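You operate a simulated robot arm through the tools that you are given. There is no shell and no other tool.

The job below is to be done with a simulated robot arm. You get a single attempt, and the scene is never put back.

JOB
Put the fallen jar in the yellow crate, reset, and run the other two onto the big table.
Fine: table on before the belt starts; leave both running.

The check looks at the end state, three seconds after you hand in, the way a careful person would. Anything else that was tipped, shoved, dropped, spilled or broken makes it a failure.

ROBOT AND FRAMES
A 7-joint arm with a two-finger parallel gripper, fixed in place. Base frame: the origin is on the floor under the middle of its stand, x ahead of it, y to its left, z up. Readings come in m, rad, newtons and seconds.
With the tool pointing down near the work surface it reaches from about 0.36 to 0.76 m from the base axis. Its first joint turns from -2.496 to 2.496 rad. Payload 3 kg.
The TCP is the grasp point between the finger pads, 0.03 m short of the fingertips. In the tool frame z runs along the fingers and y along their closing line. The gripper opens to 0.094 m. The fingers are 0.028 m wide and 0.01 m thick; the gripper's body (0.05 by 0.096 m) begins 0.055 m behind the TCP.
Orientation is that of the tool frame in the base frame, as [roll, pitch, yaw] about the fixed x, y, z axes, in that order (R = Rz(yaw) Ry(pitch) Rx(roll)). With the fingers straight down and closing along the base's y, the tool's x points along the base's -x, its y along +y and its z along -z.

CONTROLS
- The arm moves only by the tool apply_moves. Its argument "commands" is one flat list of numbers, 7 for each row, row after row: the shift along the base's x, y, z in m, then the turn, a rotation vector about the base's x, y, z in rad, then the finger opening in m, from 0 to 0.094. In form: [dx, dy, dz, wx, wy, wz, grip, dx, dy, dz, wx, wy, wz, grip, ...]. A call has 1 to 20 rows; each row shifts and turns the commanded pose from where the row before left it. Rows are played at 5 a second. More than 0.05 m and 0.15 rad between two rows, or a gripper value outside its range, and nothing of the call is played. Where a pose cannot be reached the arm comes as near as it can. A force on the tool above 40 N (or 10 N above the force at the start of the call, whichever is more), or a blocked arm, ends the call early, and 0.2 s more pass. Each finger travels about 0.045 m/s and halts on what it meets, pressing with about 31 N; the grip force reading is that of the motor and also rises with nothing between the fingers. The clock runs only during rows and for 0.2 s after the last one: add rows that do not move to give the fingers time. It gives the time, the measured TCP pose, the force on the tool (base axes), the opening and the grip force at its end, in the units of the frame above (readings bear some noise), with the torque about the TCP (base axes, N m) and any sound that the robot's microphone picked up.
- Cameras (640 x 400 px; columns grow to the right, rows downward): "scene" is fixed at [0.051, 0.499, 1.5165]; the picture's right is [0.44, -0.90, 0.00], its down [-0.76, -0.37, -0.53] and it looks along [0.48, 0.23, -0.85] (base axes); focal length 214 px, centre (320, 200). "wrist" rides on the gripper at [0.076, 0.014, -0.103] in the tool frame; the picture's right is [-0.18, 0.98, 0.00], its down [-0.75, -0.14, -0.64] and it looks along [-0.63, -0.12, 0.77] (tool axes); focal length 243 px, centre (320, 200). There is no depth. A picture from a camera that has moved, and an enlarged one, comes with that camera's place and axes in the base frame and with its lens.
- snapshot(camera): a new picture of that camera. No time passes.
- slide_trunk(by): moves the trunk up (or, below 0, down) by that many m; the arm rides with it, the base frame stays. It gives what a move gives, with no picture.
- inspect(camera, box): a new picture of the part [left, top, right, bottom] of that camera's present view, enlarged. No time passes.
- job_done(): hands the job in; it is judged then, once.

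Nothing tells you positions but the pictures and the camera data. Unless the task says otherwise, let go and move clear before handing in.

The tools are called after ">>>" as a command line: name --argument value ..., lists and objects as JSON in quotes. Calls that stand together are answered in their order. apply_moves: Moves the arm, as the interface text tells. Its arguments: {"type":"object","properties":{"commands":{"type":"array"}},"required":["commands"]} The other tools are called the same way: slide_trunk (by) moves the trunk up or down; snapshot (camera) takes a picture; inspect (camera, box) takes an enlarged picture of a part of a camera's view; job_done () hands the job in.

At the start:

```text
time_s: 0.0
eef_pos: [0.5303, 0.2575, 1.1803]
ee_rot: [-3.14, -0.003, 3.141]
force: [-0.5, 0.0, -0.7]
ft_torque: [0.0, 0.02, 0.0]
finger_gap: 0.0941
grip_force: 0.0
trunk travel left (down, up): [-0.25, 0.14]
```

scene: 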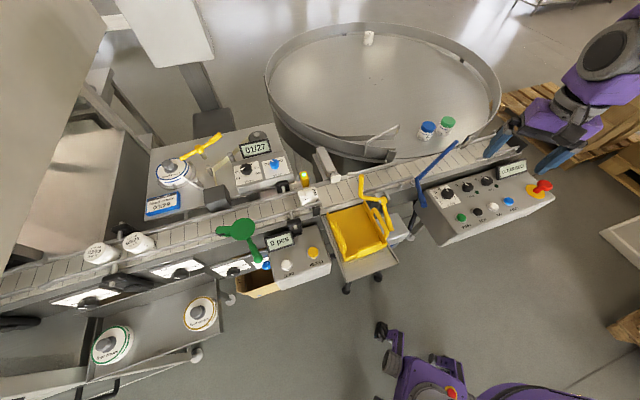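
wrist: 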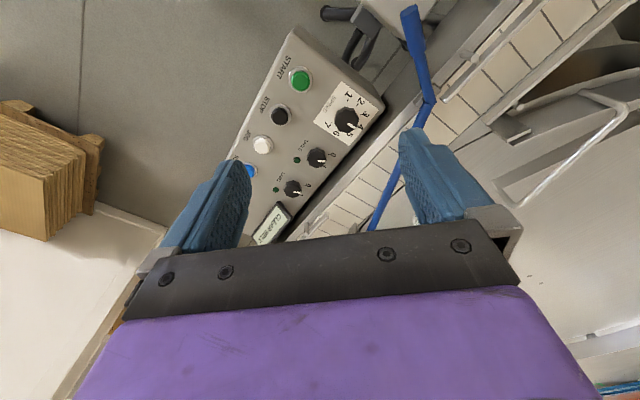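

I see a conveyor line with a fallen jar near the middle, two upright jars upstream at the left, a yellow crate, a round accumulation table and several control panels. First I'll look closely at each part before moving.

>>> inspect --camera "scene" --box '[400, 130, 560, 230]'

>>> inspect --camera "scene" --box '[220, 170, 400, 290]'

>>> inspect --camera "scene" --box '[140, 120, 300, 220]'

>>> inspect --camera "scene" --box '[0, 200, 240, 370]'

>>> inspect --camera "scene" --box '[260, 10, 520, 180]'

>>> inspect --camera "wrist" --box '[230, 40, 430, 240]'

```text
4.00 times, centred on (480, 180) of scene
camera zoom: at [0.051, 0.499, 1.5165], right [0.44, -0.9, 0.0], down [-0.76, -0.37, -0.53], along [0.48, 0.23, -0.85], focal length 858 px, centre (-320, 280)
```

zoom: 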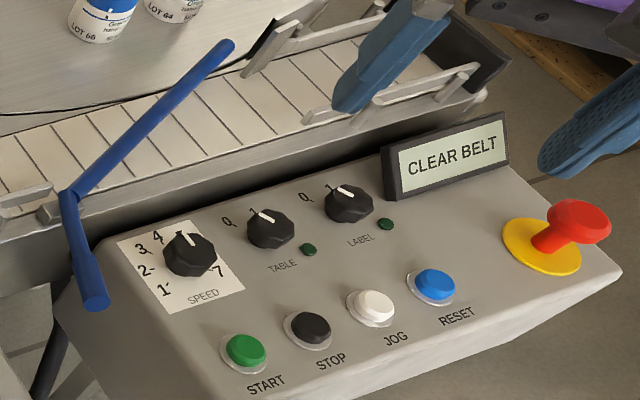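

```text
3.33 times, centred on (310, 230) of scene
camera zoom: at [0.051, 0.499, 1.5165], right [0.44, -0.9, 0.0], down [-0.76, -0.37, -0.53], along [0.48, 0.23, -0.85], focal length 715 px, centre (353, 100)
```

zoom: 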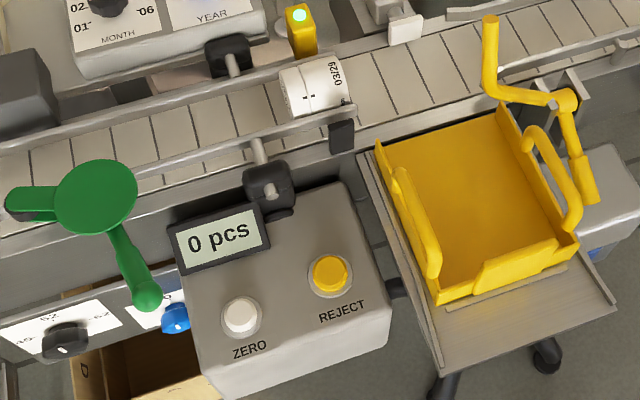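

```text
4.00 times, centred on (220, 170) of scene
camera zoom: at [0.051, 0.499, 1.5165], right [0.44, -0.9, 0.0], down [-0.76, -0.37, -0.53], along [0.48, 0.23, -0.85], focal length 858 px, centre (720, 320)
```

zoom: 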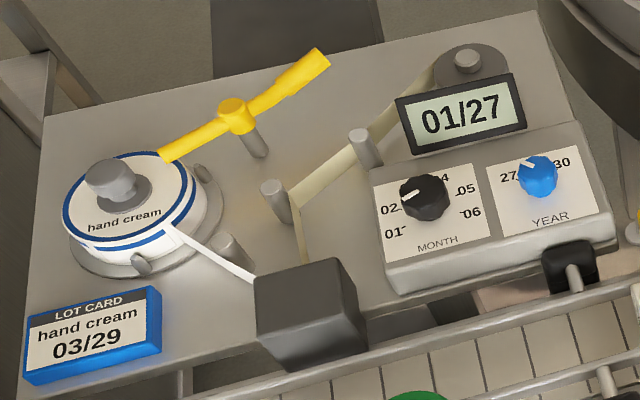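

```text
2.35 times, centred on (120, 285) of scene
camera zoom: at [0.051, 0.499, 1.5165], right [0.44, -0.9, 0.0], down [-0.76, -0.37, -0.53], along [0.48, 0.23, -0.85], focal length 505 px, centre (791, 0)
```

zoom: 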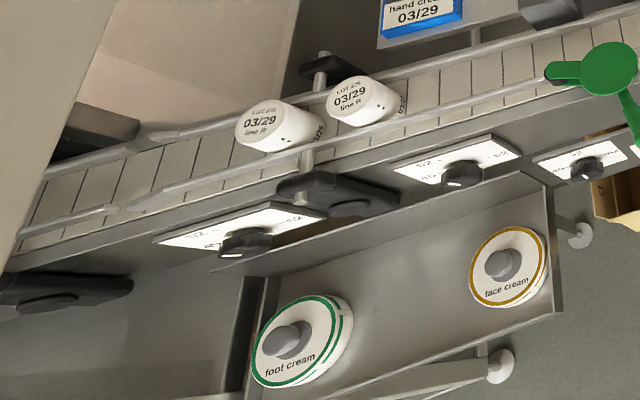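

```text
2.35 times, centred on (390, 95) of scene
camera zoom: at [0.051, 0.499, 1.5165], right [0.44, -0.9, 0.0], down [-0.76, -0.37, -0.53], along [0.48, 0.23, -0.85], focal length 505 px, centre (155, 447)
```

zoom: 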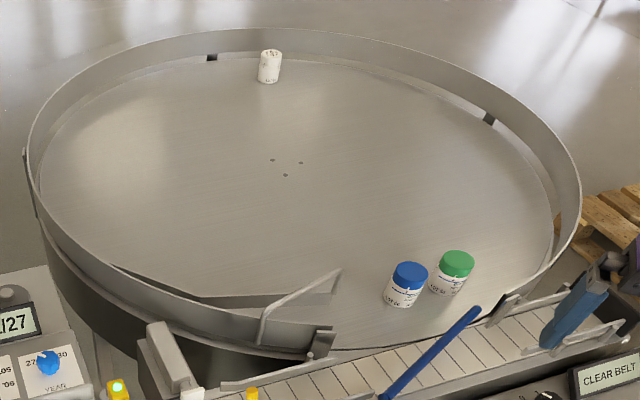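

```text
2.00 times, centred on (330, 140) of wrist
camera zoom: at [0.4538, 0.2723, 1.2838], right [0.18, 0.98, 0.0], down [0.75, -0.14, 0.64], along [0.63, -0.12, -0.77], focal length 485 px, centre (300, 320)
```

zoom: 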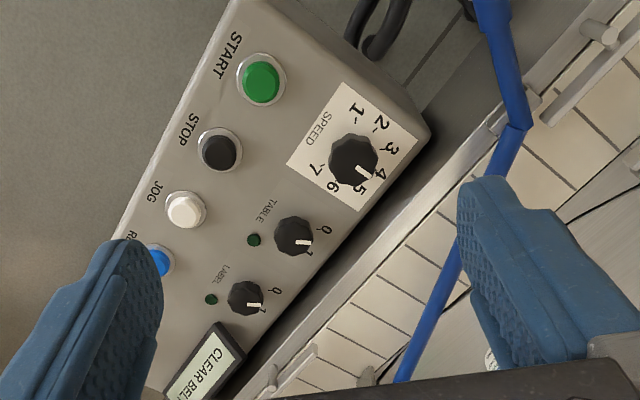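

I place the START button at about (0.54, 0.23, 0.89), and the fallen jar lies on the belt near (0.37, 0.70). The gates and knobs need a closer look, so I'll swing the wrist camera over to the jar area and stay high.

>>> apply_moves --commands '[-0.036, 0.0228, 0.0, 0, 0, 0.135, 0.094, -0.036, 0.0228, 0.0, 0, 0, 0.135, 0.094, -0.036, 0.0228, 0.0, 0, 0, 0.135, 0.094, -0.036, 0.0228, 0.0, 0, 0, 0.135, 0.094, -0.036, 0.0228, 0.0, 0, 0, 0.135, 0.094, -0.036, 0.0228, 0.0, 0, 0, 0.135, 0.094, -0.036, 0.0228, 0.0, 0, 0, 0.135, 0.094, -0.036, 0.0228, 0.0, 0, 0, 0.135, 0.094, 0, 0, 0, 0, 0, 0, 0.094]'

>>> snapshot --camera "wrist"

>>> snapshot --camera "scene"

```text
time_s: 2.0
eef_pos: [0.2429, 0.4391, 1.1806]
ee_rot: [3.14, -0.002, -2.059]
force: [0.4, 0.0, -0.1]
ft_torque: [0.01, 0.01, 0.0]
finger_gap: 0.0942
grip_force: 0.2
trunk travel left (down, up): [-0.25, 0.14]
```

```text
taken
camera wrist: at [0.195, 0.3793, 1.2839], right [-0.78, 0.62, 0.0], down [0.48, 0.6, 0.64], along [0.4, 0.5, -0.77], focal length 243 px, centre (320, 200)
```

wrist: 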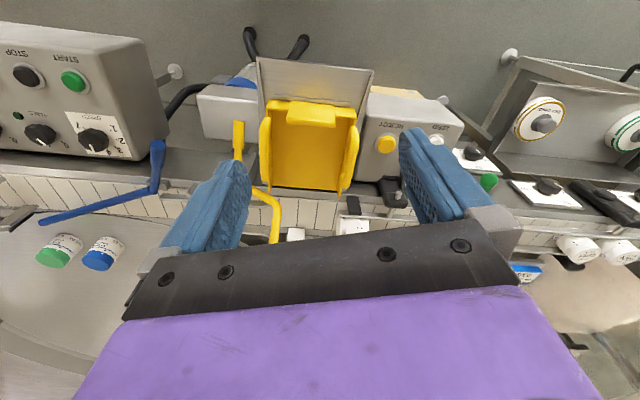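

```text
taken
```

scene: 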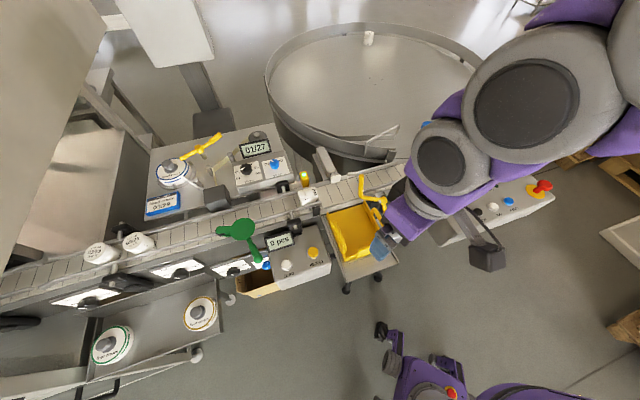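

The wrist picture is upside-down, with the base side at the top and the table at the bottom. I'll enlarge parts of it.

>>> inspect --camera "wrist" --box '[0, 30, 180, 140]'

>>> inspect --camera "wrist" --box '[190, 50, 400, 250]'

>>> inspect --camera "wrist" --box '[360, 60, 640, 240]'

>>> inspect --camera "scene" --box '[270, 150, 410, 240]'

```text
3.56 times, centred on (90, 85) of wrist
camera zoom: at [0.195, 0.3793, 1.2839], right [-0.78, 0.62, 0.0], down [0.48, 0.6, 0.64], along [0.4, 0.5, -0.77], focal length 863 px, centre (1138, 609)
```

zoom: 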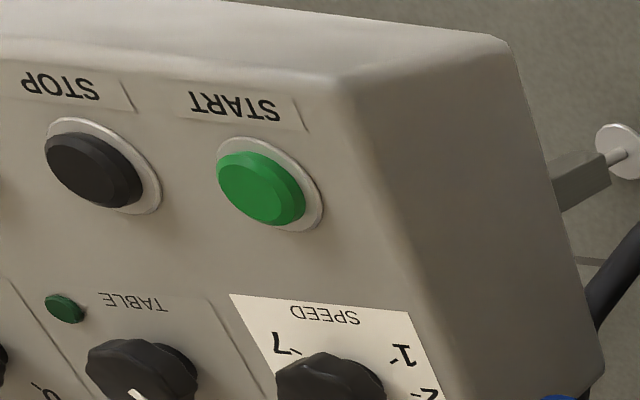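

```text
2.00 times, centred on (295, 150) of wrist
camera zoom: at [0.195, 0.3793, 1.2839], right [-0.78, 0.62, 0.0], down [0.48, 0.6, 0.64], along [0.4, 0.5, -0.77], focal length 485 px, centre (370, 300)
```

zoom: 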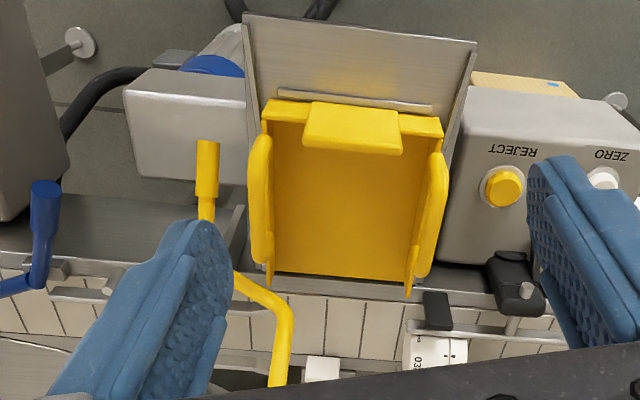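

```text
2.22 times, centred on (500, 150) of wrist
camera zoom: at [0.195, 0.3793, 1.2839], right [-0.78, 0.62, 0.0], down [0.48, 0.6, 0.64], along [0.4, 0.5, -0.77], focal length 539 px, centre (-80, 311)
```

zoom: 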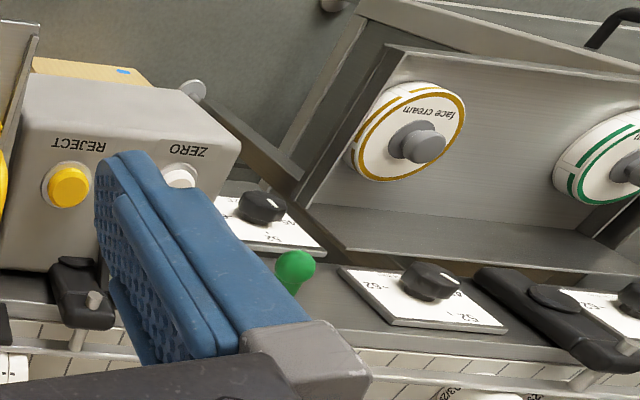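

```text
4.44 times, centred on (340, 195) of scene
camera zoom: at [0.051, 0.499, 1.5165], right [0.44, -0.9, 0.0], down [-0.76, -0.37, -0.53], along [0.48, 0.23, -0.85], focal length 953 px, centre (231, 222)
```

zoom: 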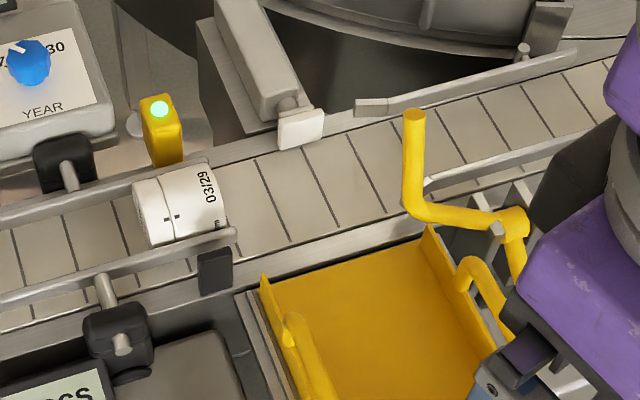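

The fallen jar's top is at about (0.36, 0.66, 0.985), which puts the belt at z≈0.93. I'll move the wrist further out to see the belt, the yellow gate and the pusher.

>>> apply_moves --commands '[0.0237, 0.044, 0, 0, 0, 0, 0.094, 0.0237, 0.044, 0, 0, 0, 0, 0.094, 0.0237, 0.044, 0, 0, 0, 0, 0.094, 0, 0, 0, 0, 0, 0, 0.094]'

>>> snapshot --camera "wrist"

>>> inspect --camera "wrist" --box '[150, 80, 400, 240]'

>>> inspect --camera "wrist" --box '[400, 80, 640, 240]'

>>> inspect --camera "wrist" --box '[0, 0, 220, 140]'

```text
time_s: 3.0
eef_pos: [0.3115, 0.5669, 1.1844]
ee_rot: [3.138, 0.002, -2.061]
force: [0.8, 0.6, -0.1]
ft_torque: [0.0, 0.0, -0.01]
finger_gap: 0.094
grip_force: 0.1
trunk travel left (down, up): [-0.25, 0.14]
```

```text
taken
camera wrist: at [0.2628, 0.5073, 1.2861], right [-0.78, 0.63, 0.0], down [0.48, 0.6, 0.64], along [0.4, 0.5, -0.77], focal length 243 px, centre (320, 200)
```

wrist: 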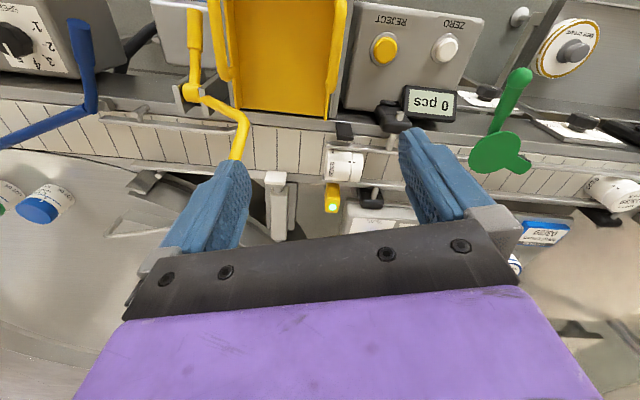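

```text
2.50 times, centred on (275, 160) of wrist
camera zoom: at [0.2628, 0.5073, 1.2861], right [-0.78, 0.63, 0.0], down [0.48, 0.6, 0.64], along [0.4, 0.5, -0.77], focal length 606 px, centre (432, 300)
```

zoom: 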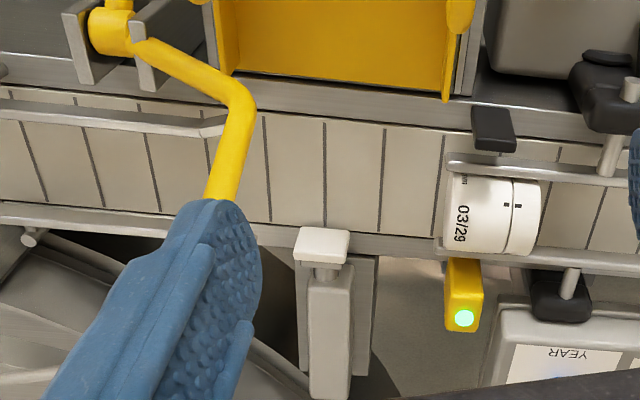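

```text
2.50 times, centred on (520, 160) of wrist
camera zoom: at [0.2628, 0.5073, 1.2861], right [-0.78, 0.63, 0.0], down [0.48, 0.6, 0.64], along [0.4, 0.5, -0.77], focal length 606 px, centre (-180, 300)
```

zoom: 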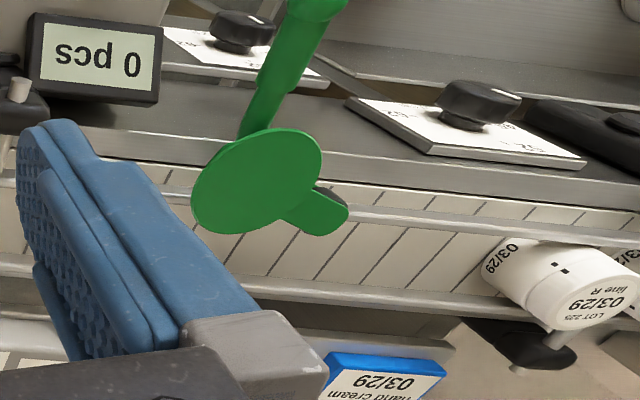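

```text
2.86 times, centred on (110, 70) of wrist
camera zoom: at [0.2628, 0.5073, 1.2861], right [-0.78, 0.63, 0.0], down [0.48, 0.6, 0.64], along [0.4, 0.5, -0.77], focal length 693 px, centre (920, 571)
```

zoom: 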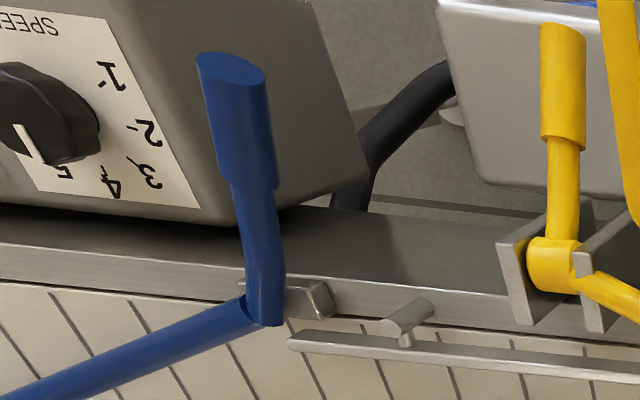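

The yellow gate seems to pivot on the near rail, with its handle pointing down toward the base. I need to know whether its arm is raised or blocking the belt, so I'll shift downstream for a second viewpoint on the yellow and blue gates.

>>> apply_moves --commands '[0.0275, -0.041, 0, 0, 0, 0, 0.094, 0.0275, -0.041, 0, 0, 0, 0, 0.094, 0.0275, -0.041, 0, 0, 0, 0, 0.094, 0.0275, -0.041, 0, 0, 0, 0, 0.094, 0, 0, 0, 0, 0, 0, 0.094]'

>>> snapshot --camera "wrist"

>>> inspect --camera "wrist" --box '[240, 60, 440, 200]'

>>> inspect --camera "wrist" --box '[0, 80, 240, 240]'

>>> inspect --camera "wrist" --box '[0, 0, 200, 130]'

```text
time_s: 4.2
eef_pos: [0.4225, 0.4062, 1.1813]
ee_rot: [3.14, -0.001, -2.063]
force: [0.4, 0.5, -0.8]
ft_torque: [-0.04, 0.01, -0.05]
finger_gap: 0.0939
grip_force: 0.1
trunk travel left (down, up): [-0.25, 0.14]
```

```text
taken
camera wrist: at [0.3743, 0.346, 1.2846], right [-0.78, 0.63, 0.0], down [0.48, 0.6, 0.64], along [0.4, 0.5, -0.77], focal length 243 px, centre (320, 200)
```

wrist: 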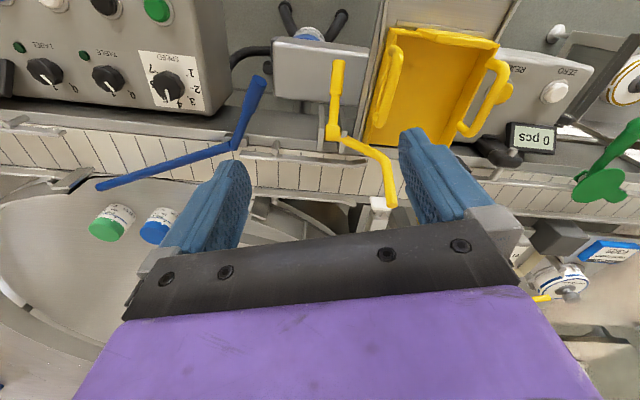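

```text
2.86 times, centred on (340, 130) of wrist
camera zoom: at [0.3743, 0.346, 1.2846], right [-0.78, 0.63, 0.0], down [0.48, 0.6, 0.64], along [0.4, 0.5, -0.77], focal length 693 px, centre (263, 400)
```

zoom: 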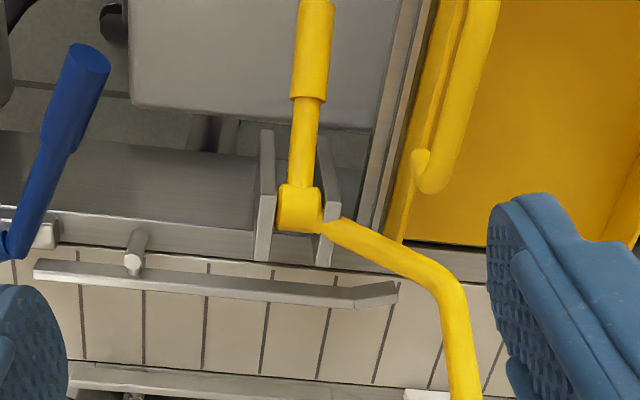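

```text
2.50 times, centred on (120, 160) of wrist
camera zoom: at [0.3743, 0.346, 1.2846], right [-0.78, 0.63, 0.0], down [0.48, 0.6, 0.64], along [0.4, 0.5, -0.77], focal length 606 px, centre (820, 300)
```

zoom: 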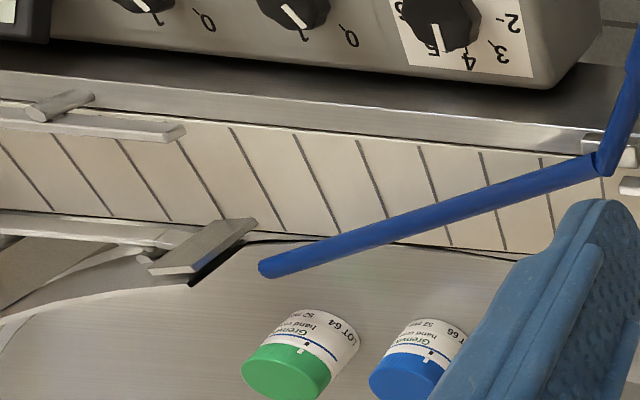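

```text
3.08 times, centred on (100, 65) of wrist
camera zoom: at [0.3743, 0.346, 1.2846], right [-0.78, 0.63, 0.0], down [0.48, 0.6, 0.64], along [0.4, 0.5, -0.77], focal length 746 px, centre (997, 615)
```

zoom: 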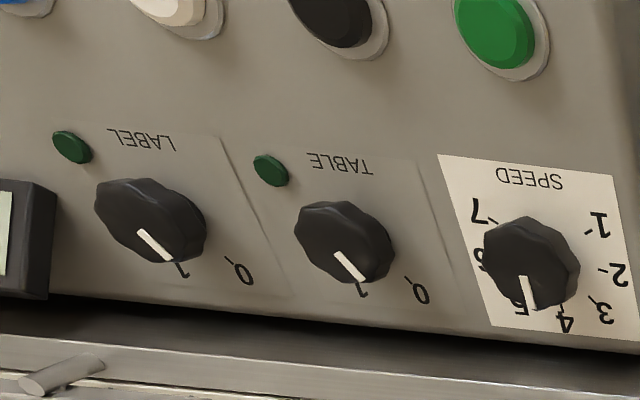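

The yellow gate's arm end is at z≈1.054, so that gate is raised and open. The blue gate lies low across the belt (end near (0.84, 0.30, 0.94)) and leads onto the big table. Next I'll look at the upstream jars and the green gate.

>>> apply_moves --commands '[-0.043, 0.0163, 0, 0, 0, 0.1, 0.094, -0.043, 0.0163, 0, 0, 0, 0.1, 0.094, -0.043, 0.0163, 0, 0, 0, 0.1, 0.094, -0.043, 0.0163, 0, 0, 0, 0.1, 0.094, -0.043, 0.0163, 0, 0, 0, 0.1, 0.094, -0.043, 0.0163, 0, 0, 0, 0.1, 0.094, -0.043, 0.0163, 0, 0, 0, 0.1, 0.094, 0, 0, 0, 0, 0, 0, 0.094]'

>>> snapshot --camera "wrist"

>>> inspect --camera "wrist" --box '[240, 60, 480, 220]'

>>> inspect --camera "wrist" --box '[440, 60, 640, 200]'

>>> inspect --camera "wrist" --box '[0, 60, 240, 220]'

```text
time_s: 6.0
eef_pos: [0.1308, 0.5193, 1.1848]
ee_rot: [3.127, 0.008, -1.388]
force: [0.5, -0.3, 0.0]
ft_torque: [0.0, -0.02, 0.01]
finger_gap: 0.094
grip_force: 0.1
trunk travel left (down, up): [-0.25, 0.14]
```

```text
taken
camera wrist: at [0.1318, 0.4416, 1.2868], right [-1.0, 0.0, 0.02], down [0.01, 0.76, 0.65], along [-0.01, 0.65, -0.76], focal length 243 px, centre (320, 200)
```

wrist: 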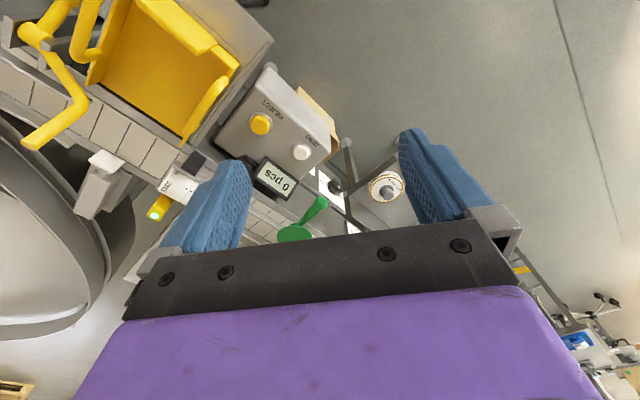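

```text
2.50 times, centred on (360, 140) of wrist
camera zoom: at [0.1318, 0.4416, 1.2868], right [-1.0, 0.0, 0.02], down [0.01, 0.76, 0.65], along [-0.01, 0.65, -0.76], focal length 606 px, centre (220, 350)
```

zoom: 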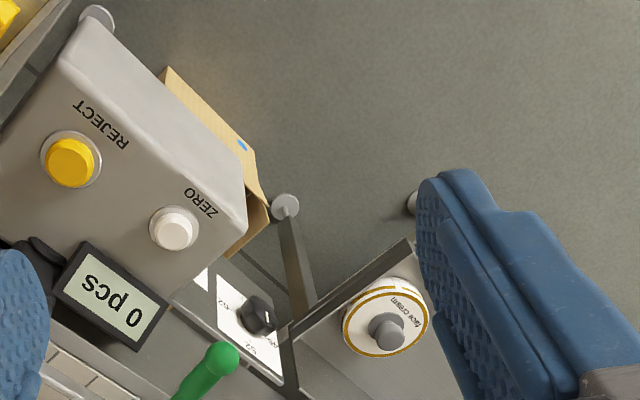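

```text
2.86 times, centred on (540, 130) of wrist
camera zoom: at [0.1318, 0.4416, 1.2868], right [-1.0, 0.0, 0.02], down [0.01, 0.76, 0.65], along [-0.01, 0.65, -0.76], focal length 693 px, centre (-309, 400)
```

zoom: 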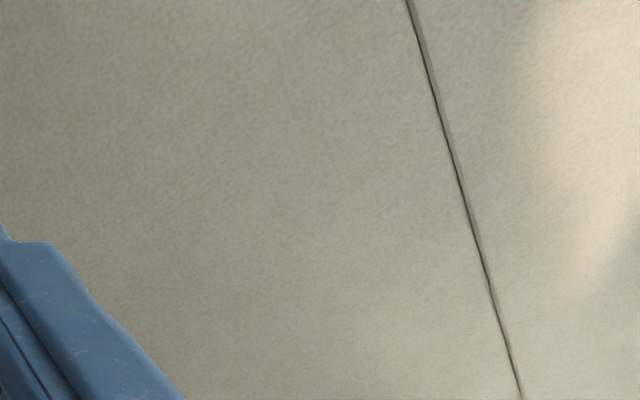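

```text
2.50 times, centred on (120, 140) of wrist
camera zoom: at [0.1318, 0.4416, 1.2868], right [-1.0, 0.0, 0.02], down [0.01, 0.76, 0.65], along [-0.01, 0.65, -0.76], focal length 606 px, centre (820, 350)
```

zoom: 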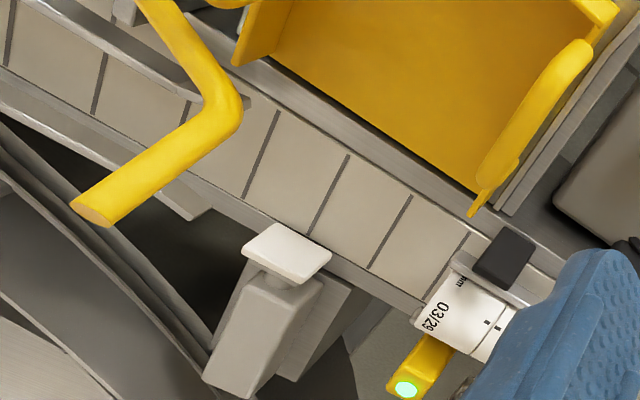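

From here the yellow arm is clearly raised, and the pusher pad faces the middle of the crate. I'll reach further out to see the green gate and the upright jars.

>>> apply_moves --commands '[-0.02, 0.04, 0, 0, 0, 0, 0.094, -0.02, 0.04, 0, 0, 0, 0, 0.094, -0.02, 0.04, 0, 0, 0, 0, 0.094, -0.02, 0.04, 0, 0, 0, 0, 0.094, 0, 0, 0, 0, 0, 0, 0.094]'

>>> snapshot --camera "wrist"

>>> inspect --camera "wrist" --box '[220, 60, 420, 240]'

>>> inspect --camera "wrist" --box '[60, 60, 260, 240]'

>>> inspect --camera "wrist" --box '[400, 60, 600, 240]'

```text
time_s: 7.2
eef_pos: [0.0421, 0.6819, 1.182]
ee_rot: [-3.141, 0.001, -1.364]
force: [-0.7, -0.1, -0.6]
ft_torque: [-0.04, 0.03, 0.03]
finger_gap: 0.0942
grip_force: 0.0
trunk travel left (down, up): [-0.25, 0.14]
```

```text
taken
camera wrist: at [0.0434, 0.6045, 1.2844], right [-1.0, -0.02, 0.0], down [-0.02, 0.77, 0.64], along [-0.01, 0.64, -0.77], focal length 243 px, centre (320, 200)
```

wrist: 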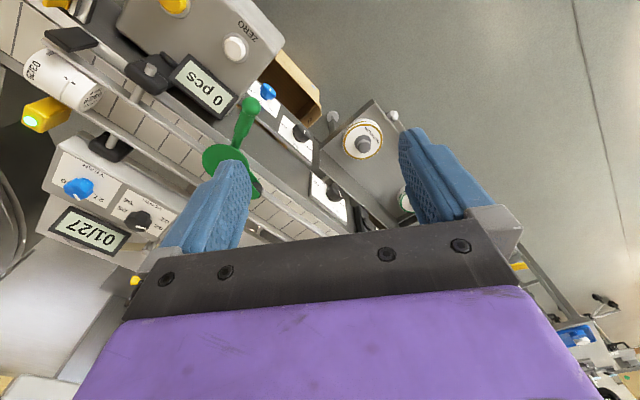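

```text
2.22 times, centred on (320, 150) of wrist
camera zoom: at [0.0434, 0.6045, 1.2844], right [-1.0, -0.02, 0.0], down [-0.02, 0.77, 0.64], along [-0.01, 0.64, -0.77], focal length 539 px, centre (320, 311)
```

zoom: 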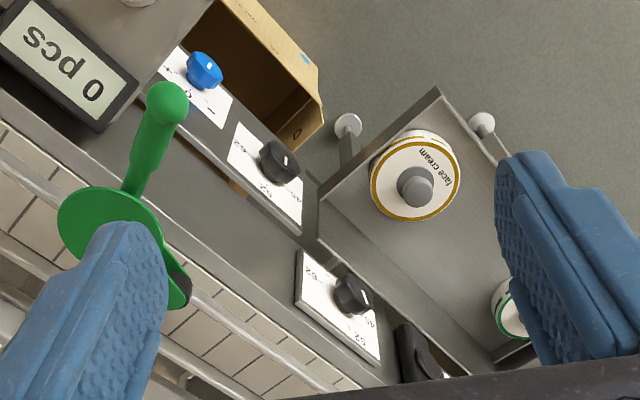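

```text
2.22 times, centred on (160, 150) of wrist
camera zoom: at [0.0434, 0.6045, 1.2844], right [-1.0, -0.02, 0.0], down [-0.02, 0.77, 0.64], along [-0.01, 0.64, -0.77], focal length 539 px, centre (676, 311)
```

zoom: 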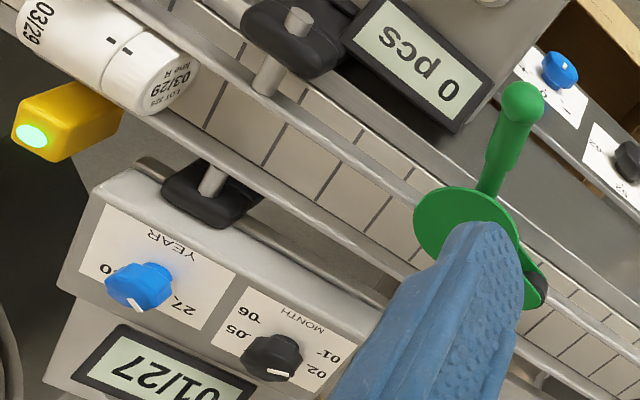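

```text
2.22 times, centred on (500, 150) of wrist
camera zoom: at [0.0434, 0.6045, 1.2844], right [-1.0, -0.02, 0.0], down [-0.02, 0.77, 0.64], along [-0.01, 0.64, -0.77], focal length 539 px, centre (-80, 311)
```

zoom: 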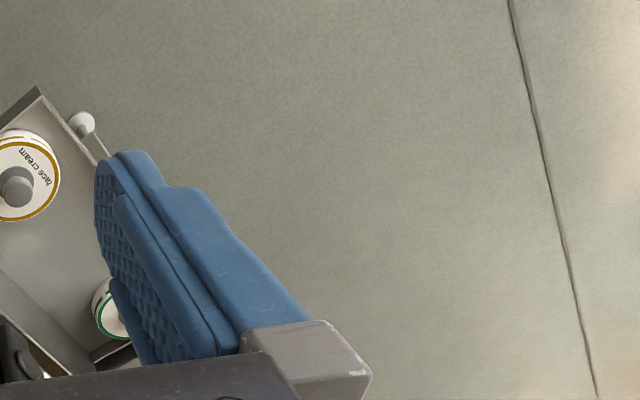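

The fallen jar's printed lid end faces upstream. There are several knobs on the near side, so I'll zoom in on their scales.

>>> inspect --camera "wrist" --box '[245, 75, 325, 145]'

>>> inspect --camera "wrist" --box '[290, 150, 410, 240]'

>>> inspect --camera "scene" --box '[40, 220, 280, 320]'

>>> inspect --camera "scene" --box '[190, 190, 300, 290]'

```text
5.71 times, centred on (285, 110) of wrist
camera zoom: at [0.0434, 0.6045, 1.2844], right [-1.0, -0.02, 0.0], down [-0.02, 0.77, 0.64], along [-0.01, 0.64, -0.77], focal length 1386 px, centre (520, 714)
```

zoom: 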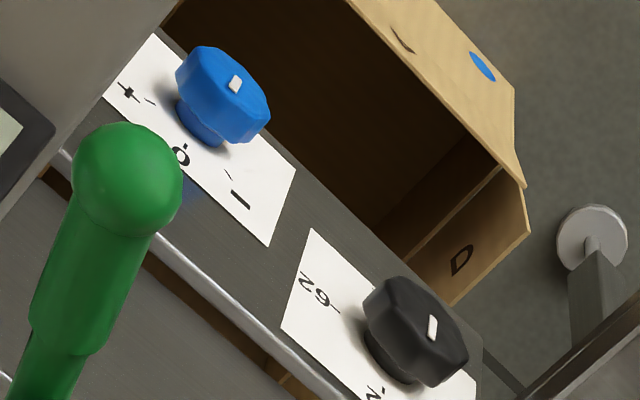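

```text
4.44 times, centred on (350, 195) of wrist
camera zoom: at [0.0434, 0.6045, 1.2844], right [-1.0, -0.02, 0.0], down [-0.02, 0.77, 0.64], along [-0.01, 0.64, -0.77], focal length 1078 px, centre (187, 222)
```

zoom: 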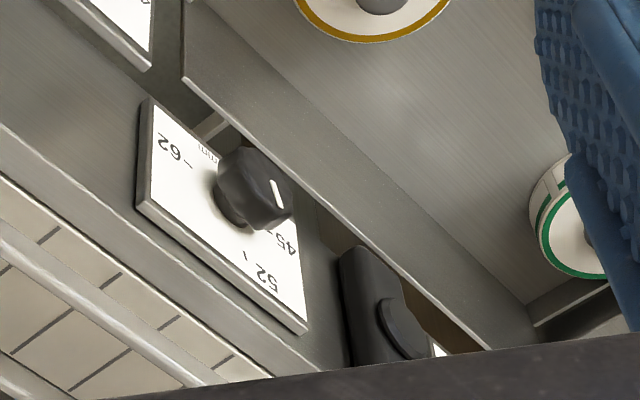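

```text
2.67 times, centred on (160, 270) of scene
camera zoom: at [0.051, 0.499, 1.5165], right [0.44, -0.9, 0.0], down [-0.76, -0.37, -0.53], along [0.48, 0.23, -0.85], focal length 572 px, centre (747, 13)
```

zoom: 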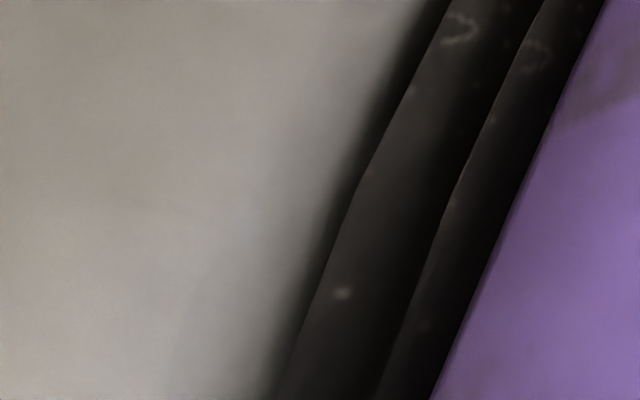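

```text
4.00 times, centred on (245, 240) of scene
camera zoom: at [0.051, 0.499, 1.5165], right [0.44, -0.9, 0.0], down [-0.76, -0.37, -0.53], along [0.48, 0.23, -0.85], focal length 858 px, centre (620, 40)
```

zoom: 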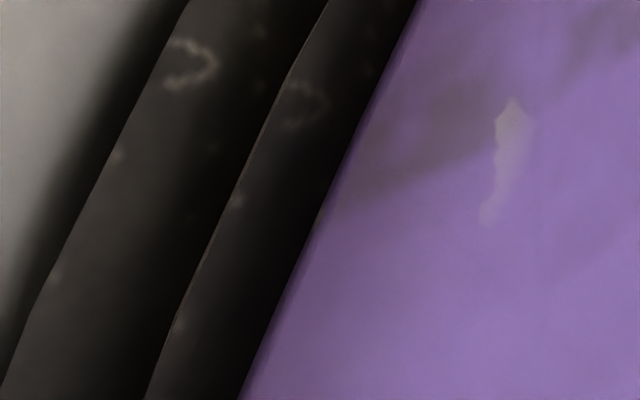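

I still need to know whether the green piece obstructs the jars' path. I'll shift so that it shows clearly between the fingers, and lower a little.

>>> apply_moves --commands '[0.03, 0, -0.02, 0, 0, 0, 0.094, 0.03, 0, -0.02, 0, 0, 0, 0.094, 0.03, 0, -0.01, 0, 0, 0, 0.094, 0, 0, 0, 0, 0, 0, 0.094]'

>>> snapshot --camera "wrist"

>>> inspect --camera "wrist" --box '[220, 60, 420, 240]'

>>> inspect --camera "wrist" --box '[40, 60, 240, 240]'

```text
time_s: 8.2
eef_pos: [0.1305, 0.6804, 1.1306]
ee_rot: [-3.141, 0.001, -1.363]
force: [-0.7, -0.6, 0.2]
ft_torque: [-0.01, -0.04, 0.04]
finger_gap: 0.0936
grip_force: 0.0
trunk travel left (down, up): [-0.25, 0.14]
```

```text
taken
camera wrist: at [0.1332, 0.6045, 1.2347], right [-1.0, -0.02, 0.0], down [-0.02, 0.77, 0.64], along [-0.02, 0.64, -0.77], focal length 243 px, centre (320, 200)
```

wrist: 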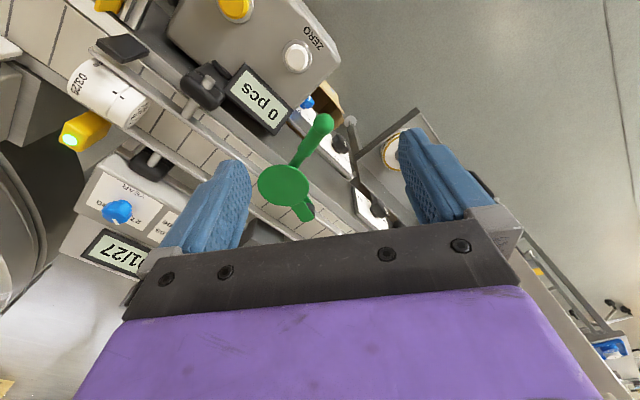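

```text
2.22 times, centred on (320, 150) of wrist
camera zoom: at [0.1332, 0.6045, 1.2347], right [-1.0, -0.02, 0.0], down [-0.02, 0.77, 0.64], along [-0.02, 0.64, -0.77], focal length 539 px, centre (320, 311)
```

zoom: 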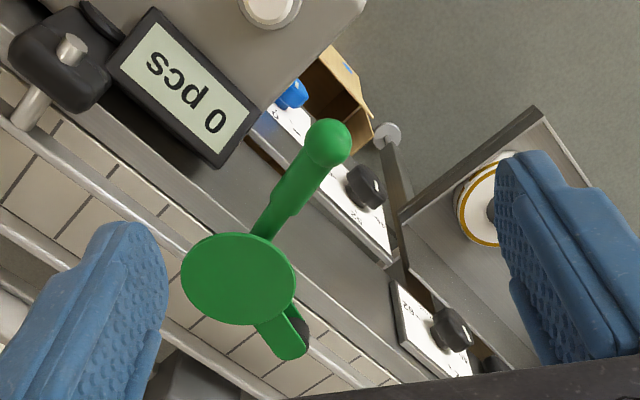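

```text
2.22 times, centred on (140, 150) of wrist
camera zoom: at [0.1332, 0.6045, 1.2347], right [-1.0, -0.02, 0.0], down [-0.02, 0.77, 0.64], along [-0.02, 0.64, -0.77], focal length 539 px, centre (720, 311)
```

zoom: 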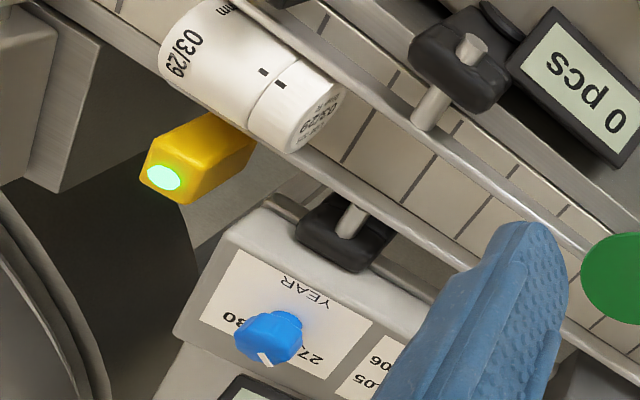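

The green piece sits near jar-top height (z≈0.98) over the near half of the belt. I'll back off and tilt the tool so the camera looks across almost level, which will settle the heights of the green gate, the jars and the rails.

>>> apply_moves --commands '[0.003, -0.033, 0, 0.1272, 0.0268, 0, 0.094, 0.003, -0.033, 0, 0.1272, 0.0268, 0, 0.094, 0.003, -0.033, 0, 0.1272, 0.0268, 0, 0.094, 0.003, -0.033, 0, 0.1272, 0.0268, 0, 0.094, 0.003, -0.033, 0, 0.1272, 0.0268, 0, 0.094, 0.003, -0.033, 0, 0.1272, 0.0268, 0, 0.094, 0, 0, 0, 0, 0, 0, 0.094]'

>>> snapshot --camera "wrist"

>>> inspect --camera "wrist" --box '[180, 60, 420, 220]'

>>> inspect --camera "wrist" --box '[380, 100, 620, 260]'

```text
time_s: 9.3
eef_pos: [0.1694, 0.5942, 1.1273]
ee_rot: [2.997, 0.714, -1.43]
force: [0.4, 0.7, 0.5]
ft_torque: [-0.04, -0.03, 0.01]
finger_gap: 0.0941
grip_force: 0.1
trunk travel left (down, up): [-0.25, 0.14]
stopped in row 5: the arm was blocked; the commanded pose is now the measured one
```

```text
taken
camera wrist: at [0.1883, 0.4707, 1.1561], right [-0.97, -0.09, 0.23], down [0.21, 0.2, 0.96], along [-0.13, 0.98, -0.17], focal length 243 px, centre (320, 200)
```

wrist: 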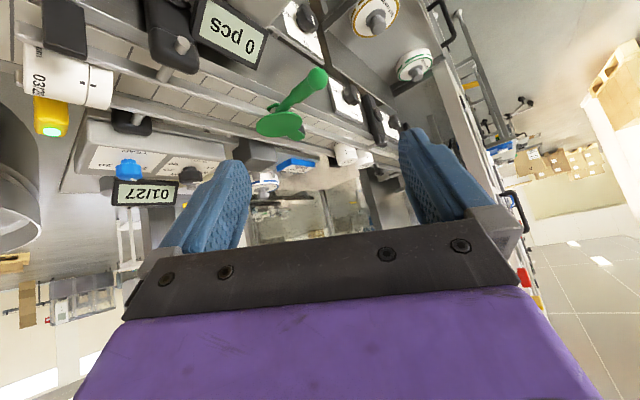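

```text
2.50 times, centred on (300, 140) of wrist
camera zoom: at [0.1883, 0.4707, 1.1561], right [-0.97, -0.09, 0.23], down [0.21, 0.2, 0.96], along [-0.13, 0.98, -0.17], focal length 606 px, centre (370, 350)
```

zoom: 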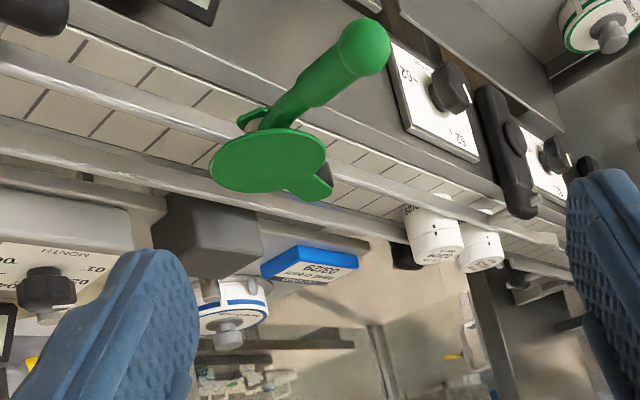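

```text
2.50 times, centred on (500, 180) of wrist
camera zoom: at [0.1883, 0.4707, 1.1561], right [-0.97, -0.09, 0.23], down [0.21, 0.2, 0.96], along [-0.13, 0.98, -0.17], focal length 606 px, centre (-130, 250)
```

zoom: 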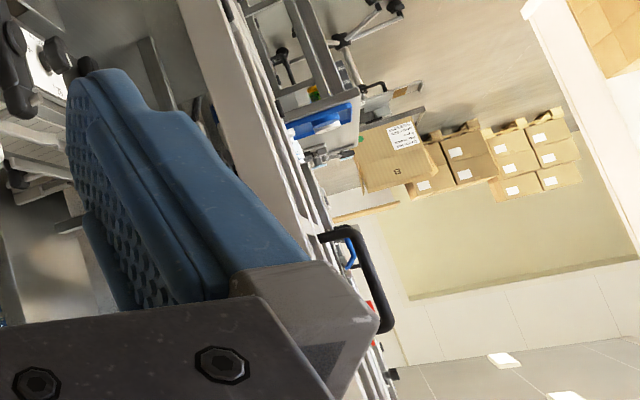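

The disc's top is nearly level with the jar tops, so its sideways position matters. I'll level the tool again and look upstream along the belt, so disc, rails and jars can be compared without parallax.

>>> apply_moves --commands '[0.0, 0.0, 0.012, -0.1359, -0.0511, 0, 0.094, 0.0, 0.0, 0.012, -0.1359, -0.0511, 0, 0.094, 0.0, 0.0, 0.012, -0.1359, -0.0511, 0, 0.094, 0.0, 0.0, 0.012, -0.1359, -0.0511, 0, 0.094, 0.0, 0.0, 0.0, -0.1359, -0.0511, 0, 0.094, 0.0168, 0.0077, 0, 0, 0, 0.128, 0.094, 0.0168, 0.0077, 0, 0, 0, 0.128, 0.094, 0.0168, 0.0077, 0, 0, 0, 0.128, 0.094, 0.0168, 0.0077, 0, 0, 0, 0.128, 0.094, 0.0168, 0.0077, 0, 0, 0, 0.128, 0.094, 0.0168, 0.0077, 0, 0, 0, 0.128, 0.094, 0, 0, 0, 0, 0, 0, 0.094]'

>>> snapshot --camera "wrist"

>>> inspect --camera "wrist" --box '[220, 60, 420, 220]'

```text
time_s: 11.9
eef_pos: [0.2609, 0.6463, 1.1799]
ee_rot: [3.139, -0.001, -0.579]
force: [-0.2, 0.9, 0.8]
ft_torque: [0.0, -0.03, -0.03]
finger_gap: 0.094
grip_force: 0.1
trunk travel left (down, up): [-0.25, 0.14]
```

```text
taken
camera wrist: at [0.3177, 0.5941, 1.283], right [-0.69, -0.72, 0.0], down [-0.55, 0.53, 0.64], along [-0.46, 0.44, -0.77], focal length 243 px, centre (320, 200)
```

wrist: 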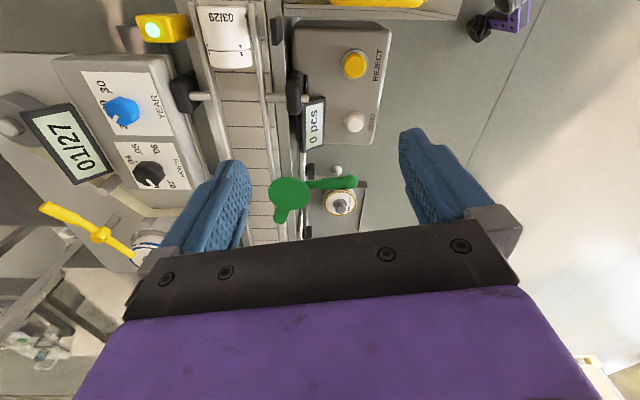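

```text
2.50 times, centred on (320, 140) of wrist
camera zoom: at [0.3177, 0.5941, 1.283], right [-0.69, -0.72, 0.0], down [-0.55, 0.53, 0.64], along [-0.46, 0.44, -0.77], focal length 606 px, centre (320, 350)
```

zoom: 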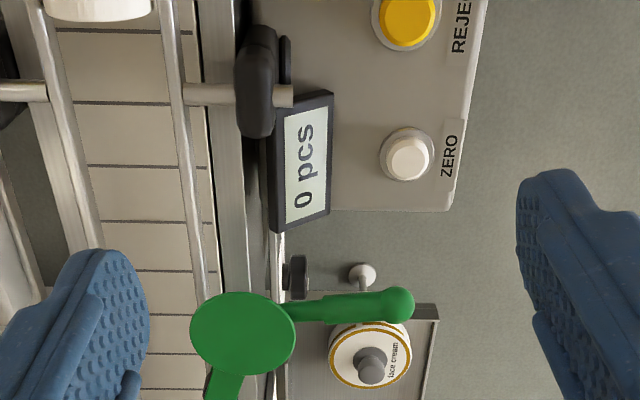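

>>> inspect --camera "wrist" --box '[250, 150, 370, 240]'

>>> inspect --camera "wrist" --box '[180, 0, 300, 90]'

>>> inspect --camera "scene" --box '[60, 200, 260, 300]'

```text
4.44 times, centred on (310, 195) of wrist
camera zoom: at [0.3177, 0.5941, 1.283], right [-0.69, -0.72, 0.0], down [-0.55, 0.53, 0.64], along [-0.46, 0.44, -0.77], focal length 1078 px, centre (364, 222)
```

zoom: 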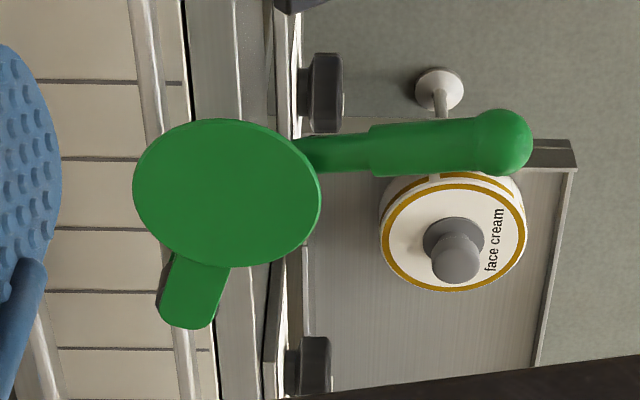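

```text
4.44 times, centred on (240, 45) of wrist
camera zoom: at [0.3177, 0.5941, 1.283], right [-0.69, -0.72, 0.0], down [-0.55, 0.53, 0.64], along [-0.46, 0.44, -0.77], focal length 1078 px, centre (676, 889)
```

zoom: 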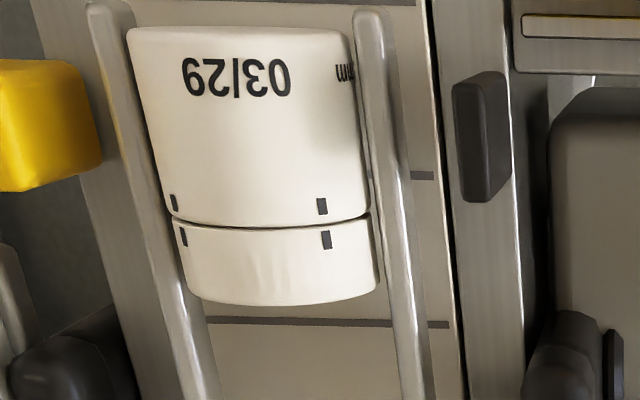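

```text
3.20 times, centred on (160, 250) of scene
camera zoom: at [0.051, 0.499, 1.5165], right [0.44, -0.9, 0.0], down [-0.76, -0.37, -0.53], along [0.48, 0.23, -0.85], focal length 686 px, centre (832, 40)
```

zoom: 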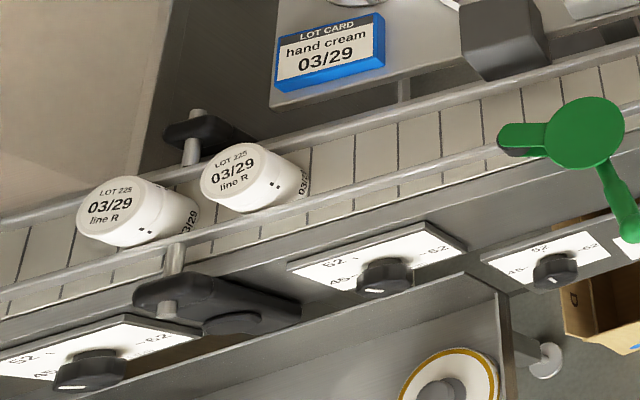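

The tab and disc edge lie right around the near rail's inner edge. For a decisive view I'll place the camera over the belt's centre line, downstream of the crate, looking upstream.

>>> apply_moves --commands '[0.044, -0.0202, 0.0, 0, 0, 0, 0.094, 0.044, -0.0202, 0.0, 0, 0, 0, 0.094, 0.044, -0.0202, 0.0, 0, 0, 0, 0.094, 0.044, -0.0202, 0.0, 0, 0, 0, 0.094, 0.044, -0.0202, 0.0, 0, 0, 0, 0.094, 0.044, -0.0202, 0.0, 0, 0, 0, 0.094, 0, 0, -0.01, 0.0728, 0.1113, 0, 0.094, 0, 0, -0.01, 0.0728, 0.1113, 0, 0.094, 0, 0, -0.01, 0.0728, 0.1113, 0, 0.094, 0, 0, 0, 0, 0, 0, 0.094]'

>>> snapshot --camera "wrist"

>>> inspect --camera "wrist" --box '[240, 100, 400, 230]'

```text
time_s: 14.1
eef_pos: [0.5172, 0.5137, 1.1504]
ee_rot: [3.13, 0.401, -0.585]
force: [-5.3, -2.3, 11.2]
ft_torque: [-0.17, -0.7, -0.1]
finger_gap: 0.0943
grip_force: 0.0
out of reach, approached as far as the arm can: row 7
trunk travel left (down, up): [-0.25, 0.14]
```

```text
taken
camera wrist: at [0.6024, 0.4424, 1.2161], right [-0.68, -0.73, 0.08], down [-0.29, 0.37, 0.88], along [-0.68, 0.58, -0.46], focal length 243 px, centre (320, 200)
```

wrist: 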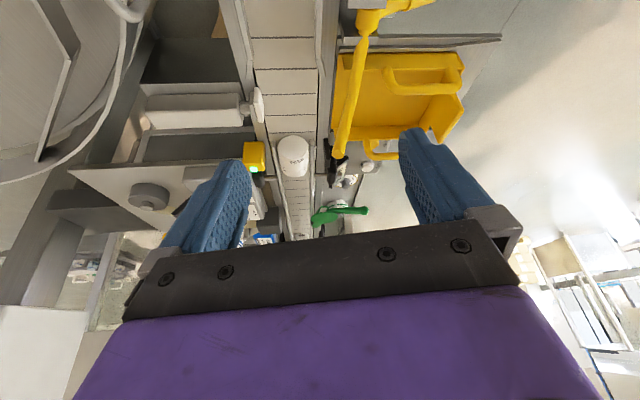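

```text
3.08 times, centred on (320, 165) of wrist
camera zoom: at [0.6024, 0.4424, 1.2161], right [-0.68, -0.73, 0.08], down [-0.29, 0.37, 0.88], along [-0.68, 0.58, -0.46], focal length 746 px, centre (320, 308)
```

zoom: 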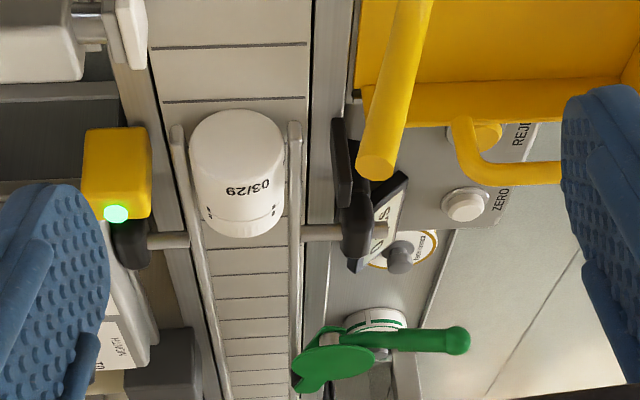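

From the centre line, the green disc and tab stay outside the near rail, so the green gate is clear. The last move ended with an 11 N force reading, so I'll check that while I retreat slightly inward.

>>> apply_moves --commands '[-0.01, -0.01, 0.01, 0, 0, 0, 0.094, -0.01, -0.01, 0.01, 0, 0, 0, 0.094, 0, 0, 0, 0, 0, 0, 0.094]'

>>> snapshot --camera "wrist"

>>> snapshot --camera "scene"

```text
time_s: 14.9
eef_pos: [0.4967, 0.4942, 1.1678]
ee_rot: [3.139, 0.398, -0.581]
force: [-0.2, 0.0, -0.5]
ft_torque: [-0.05, -0.06, 0.03]
finger_gap: 0.0936
grip_force: 0.0
trunk travel left (down, up): [-0.25, 0.14]
```

```text
taken
camera wrist: at [0.5821, 0.4228, 1.2335], right [-0.68, -0.73, 0.08], down [-0.29, 0.36, 0.88], along [-0.67, 0.58, -0.46], focal length 243 px, centre (320, 200)
```

wrist: 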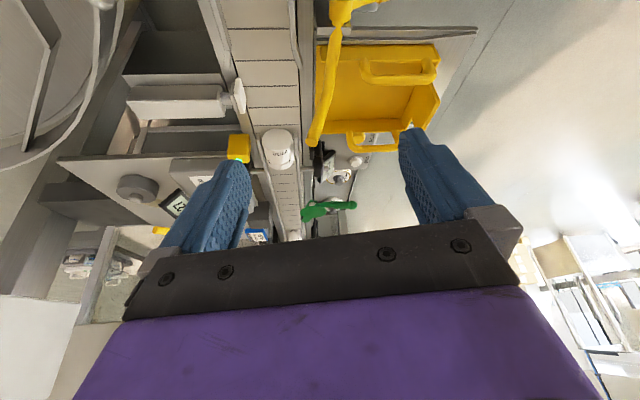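

```text
taken
```

scene: 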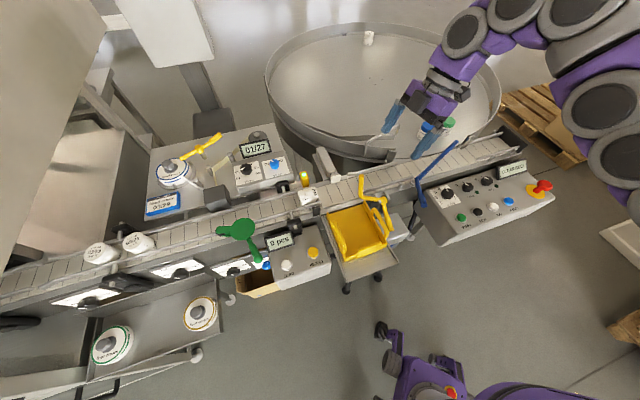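

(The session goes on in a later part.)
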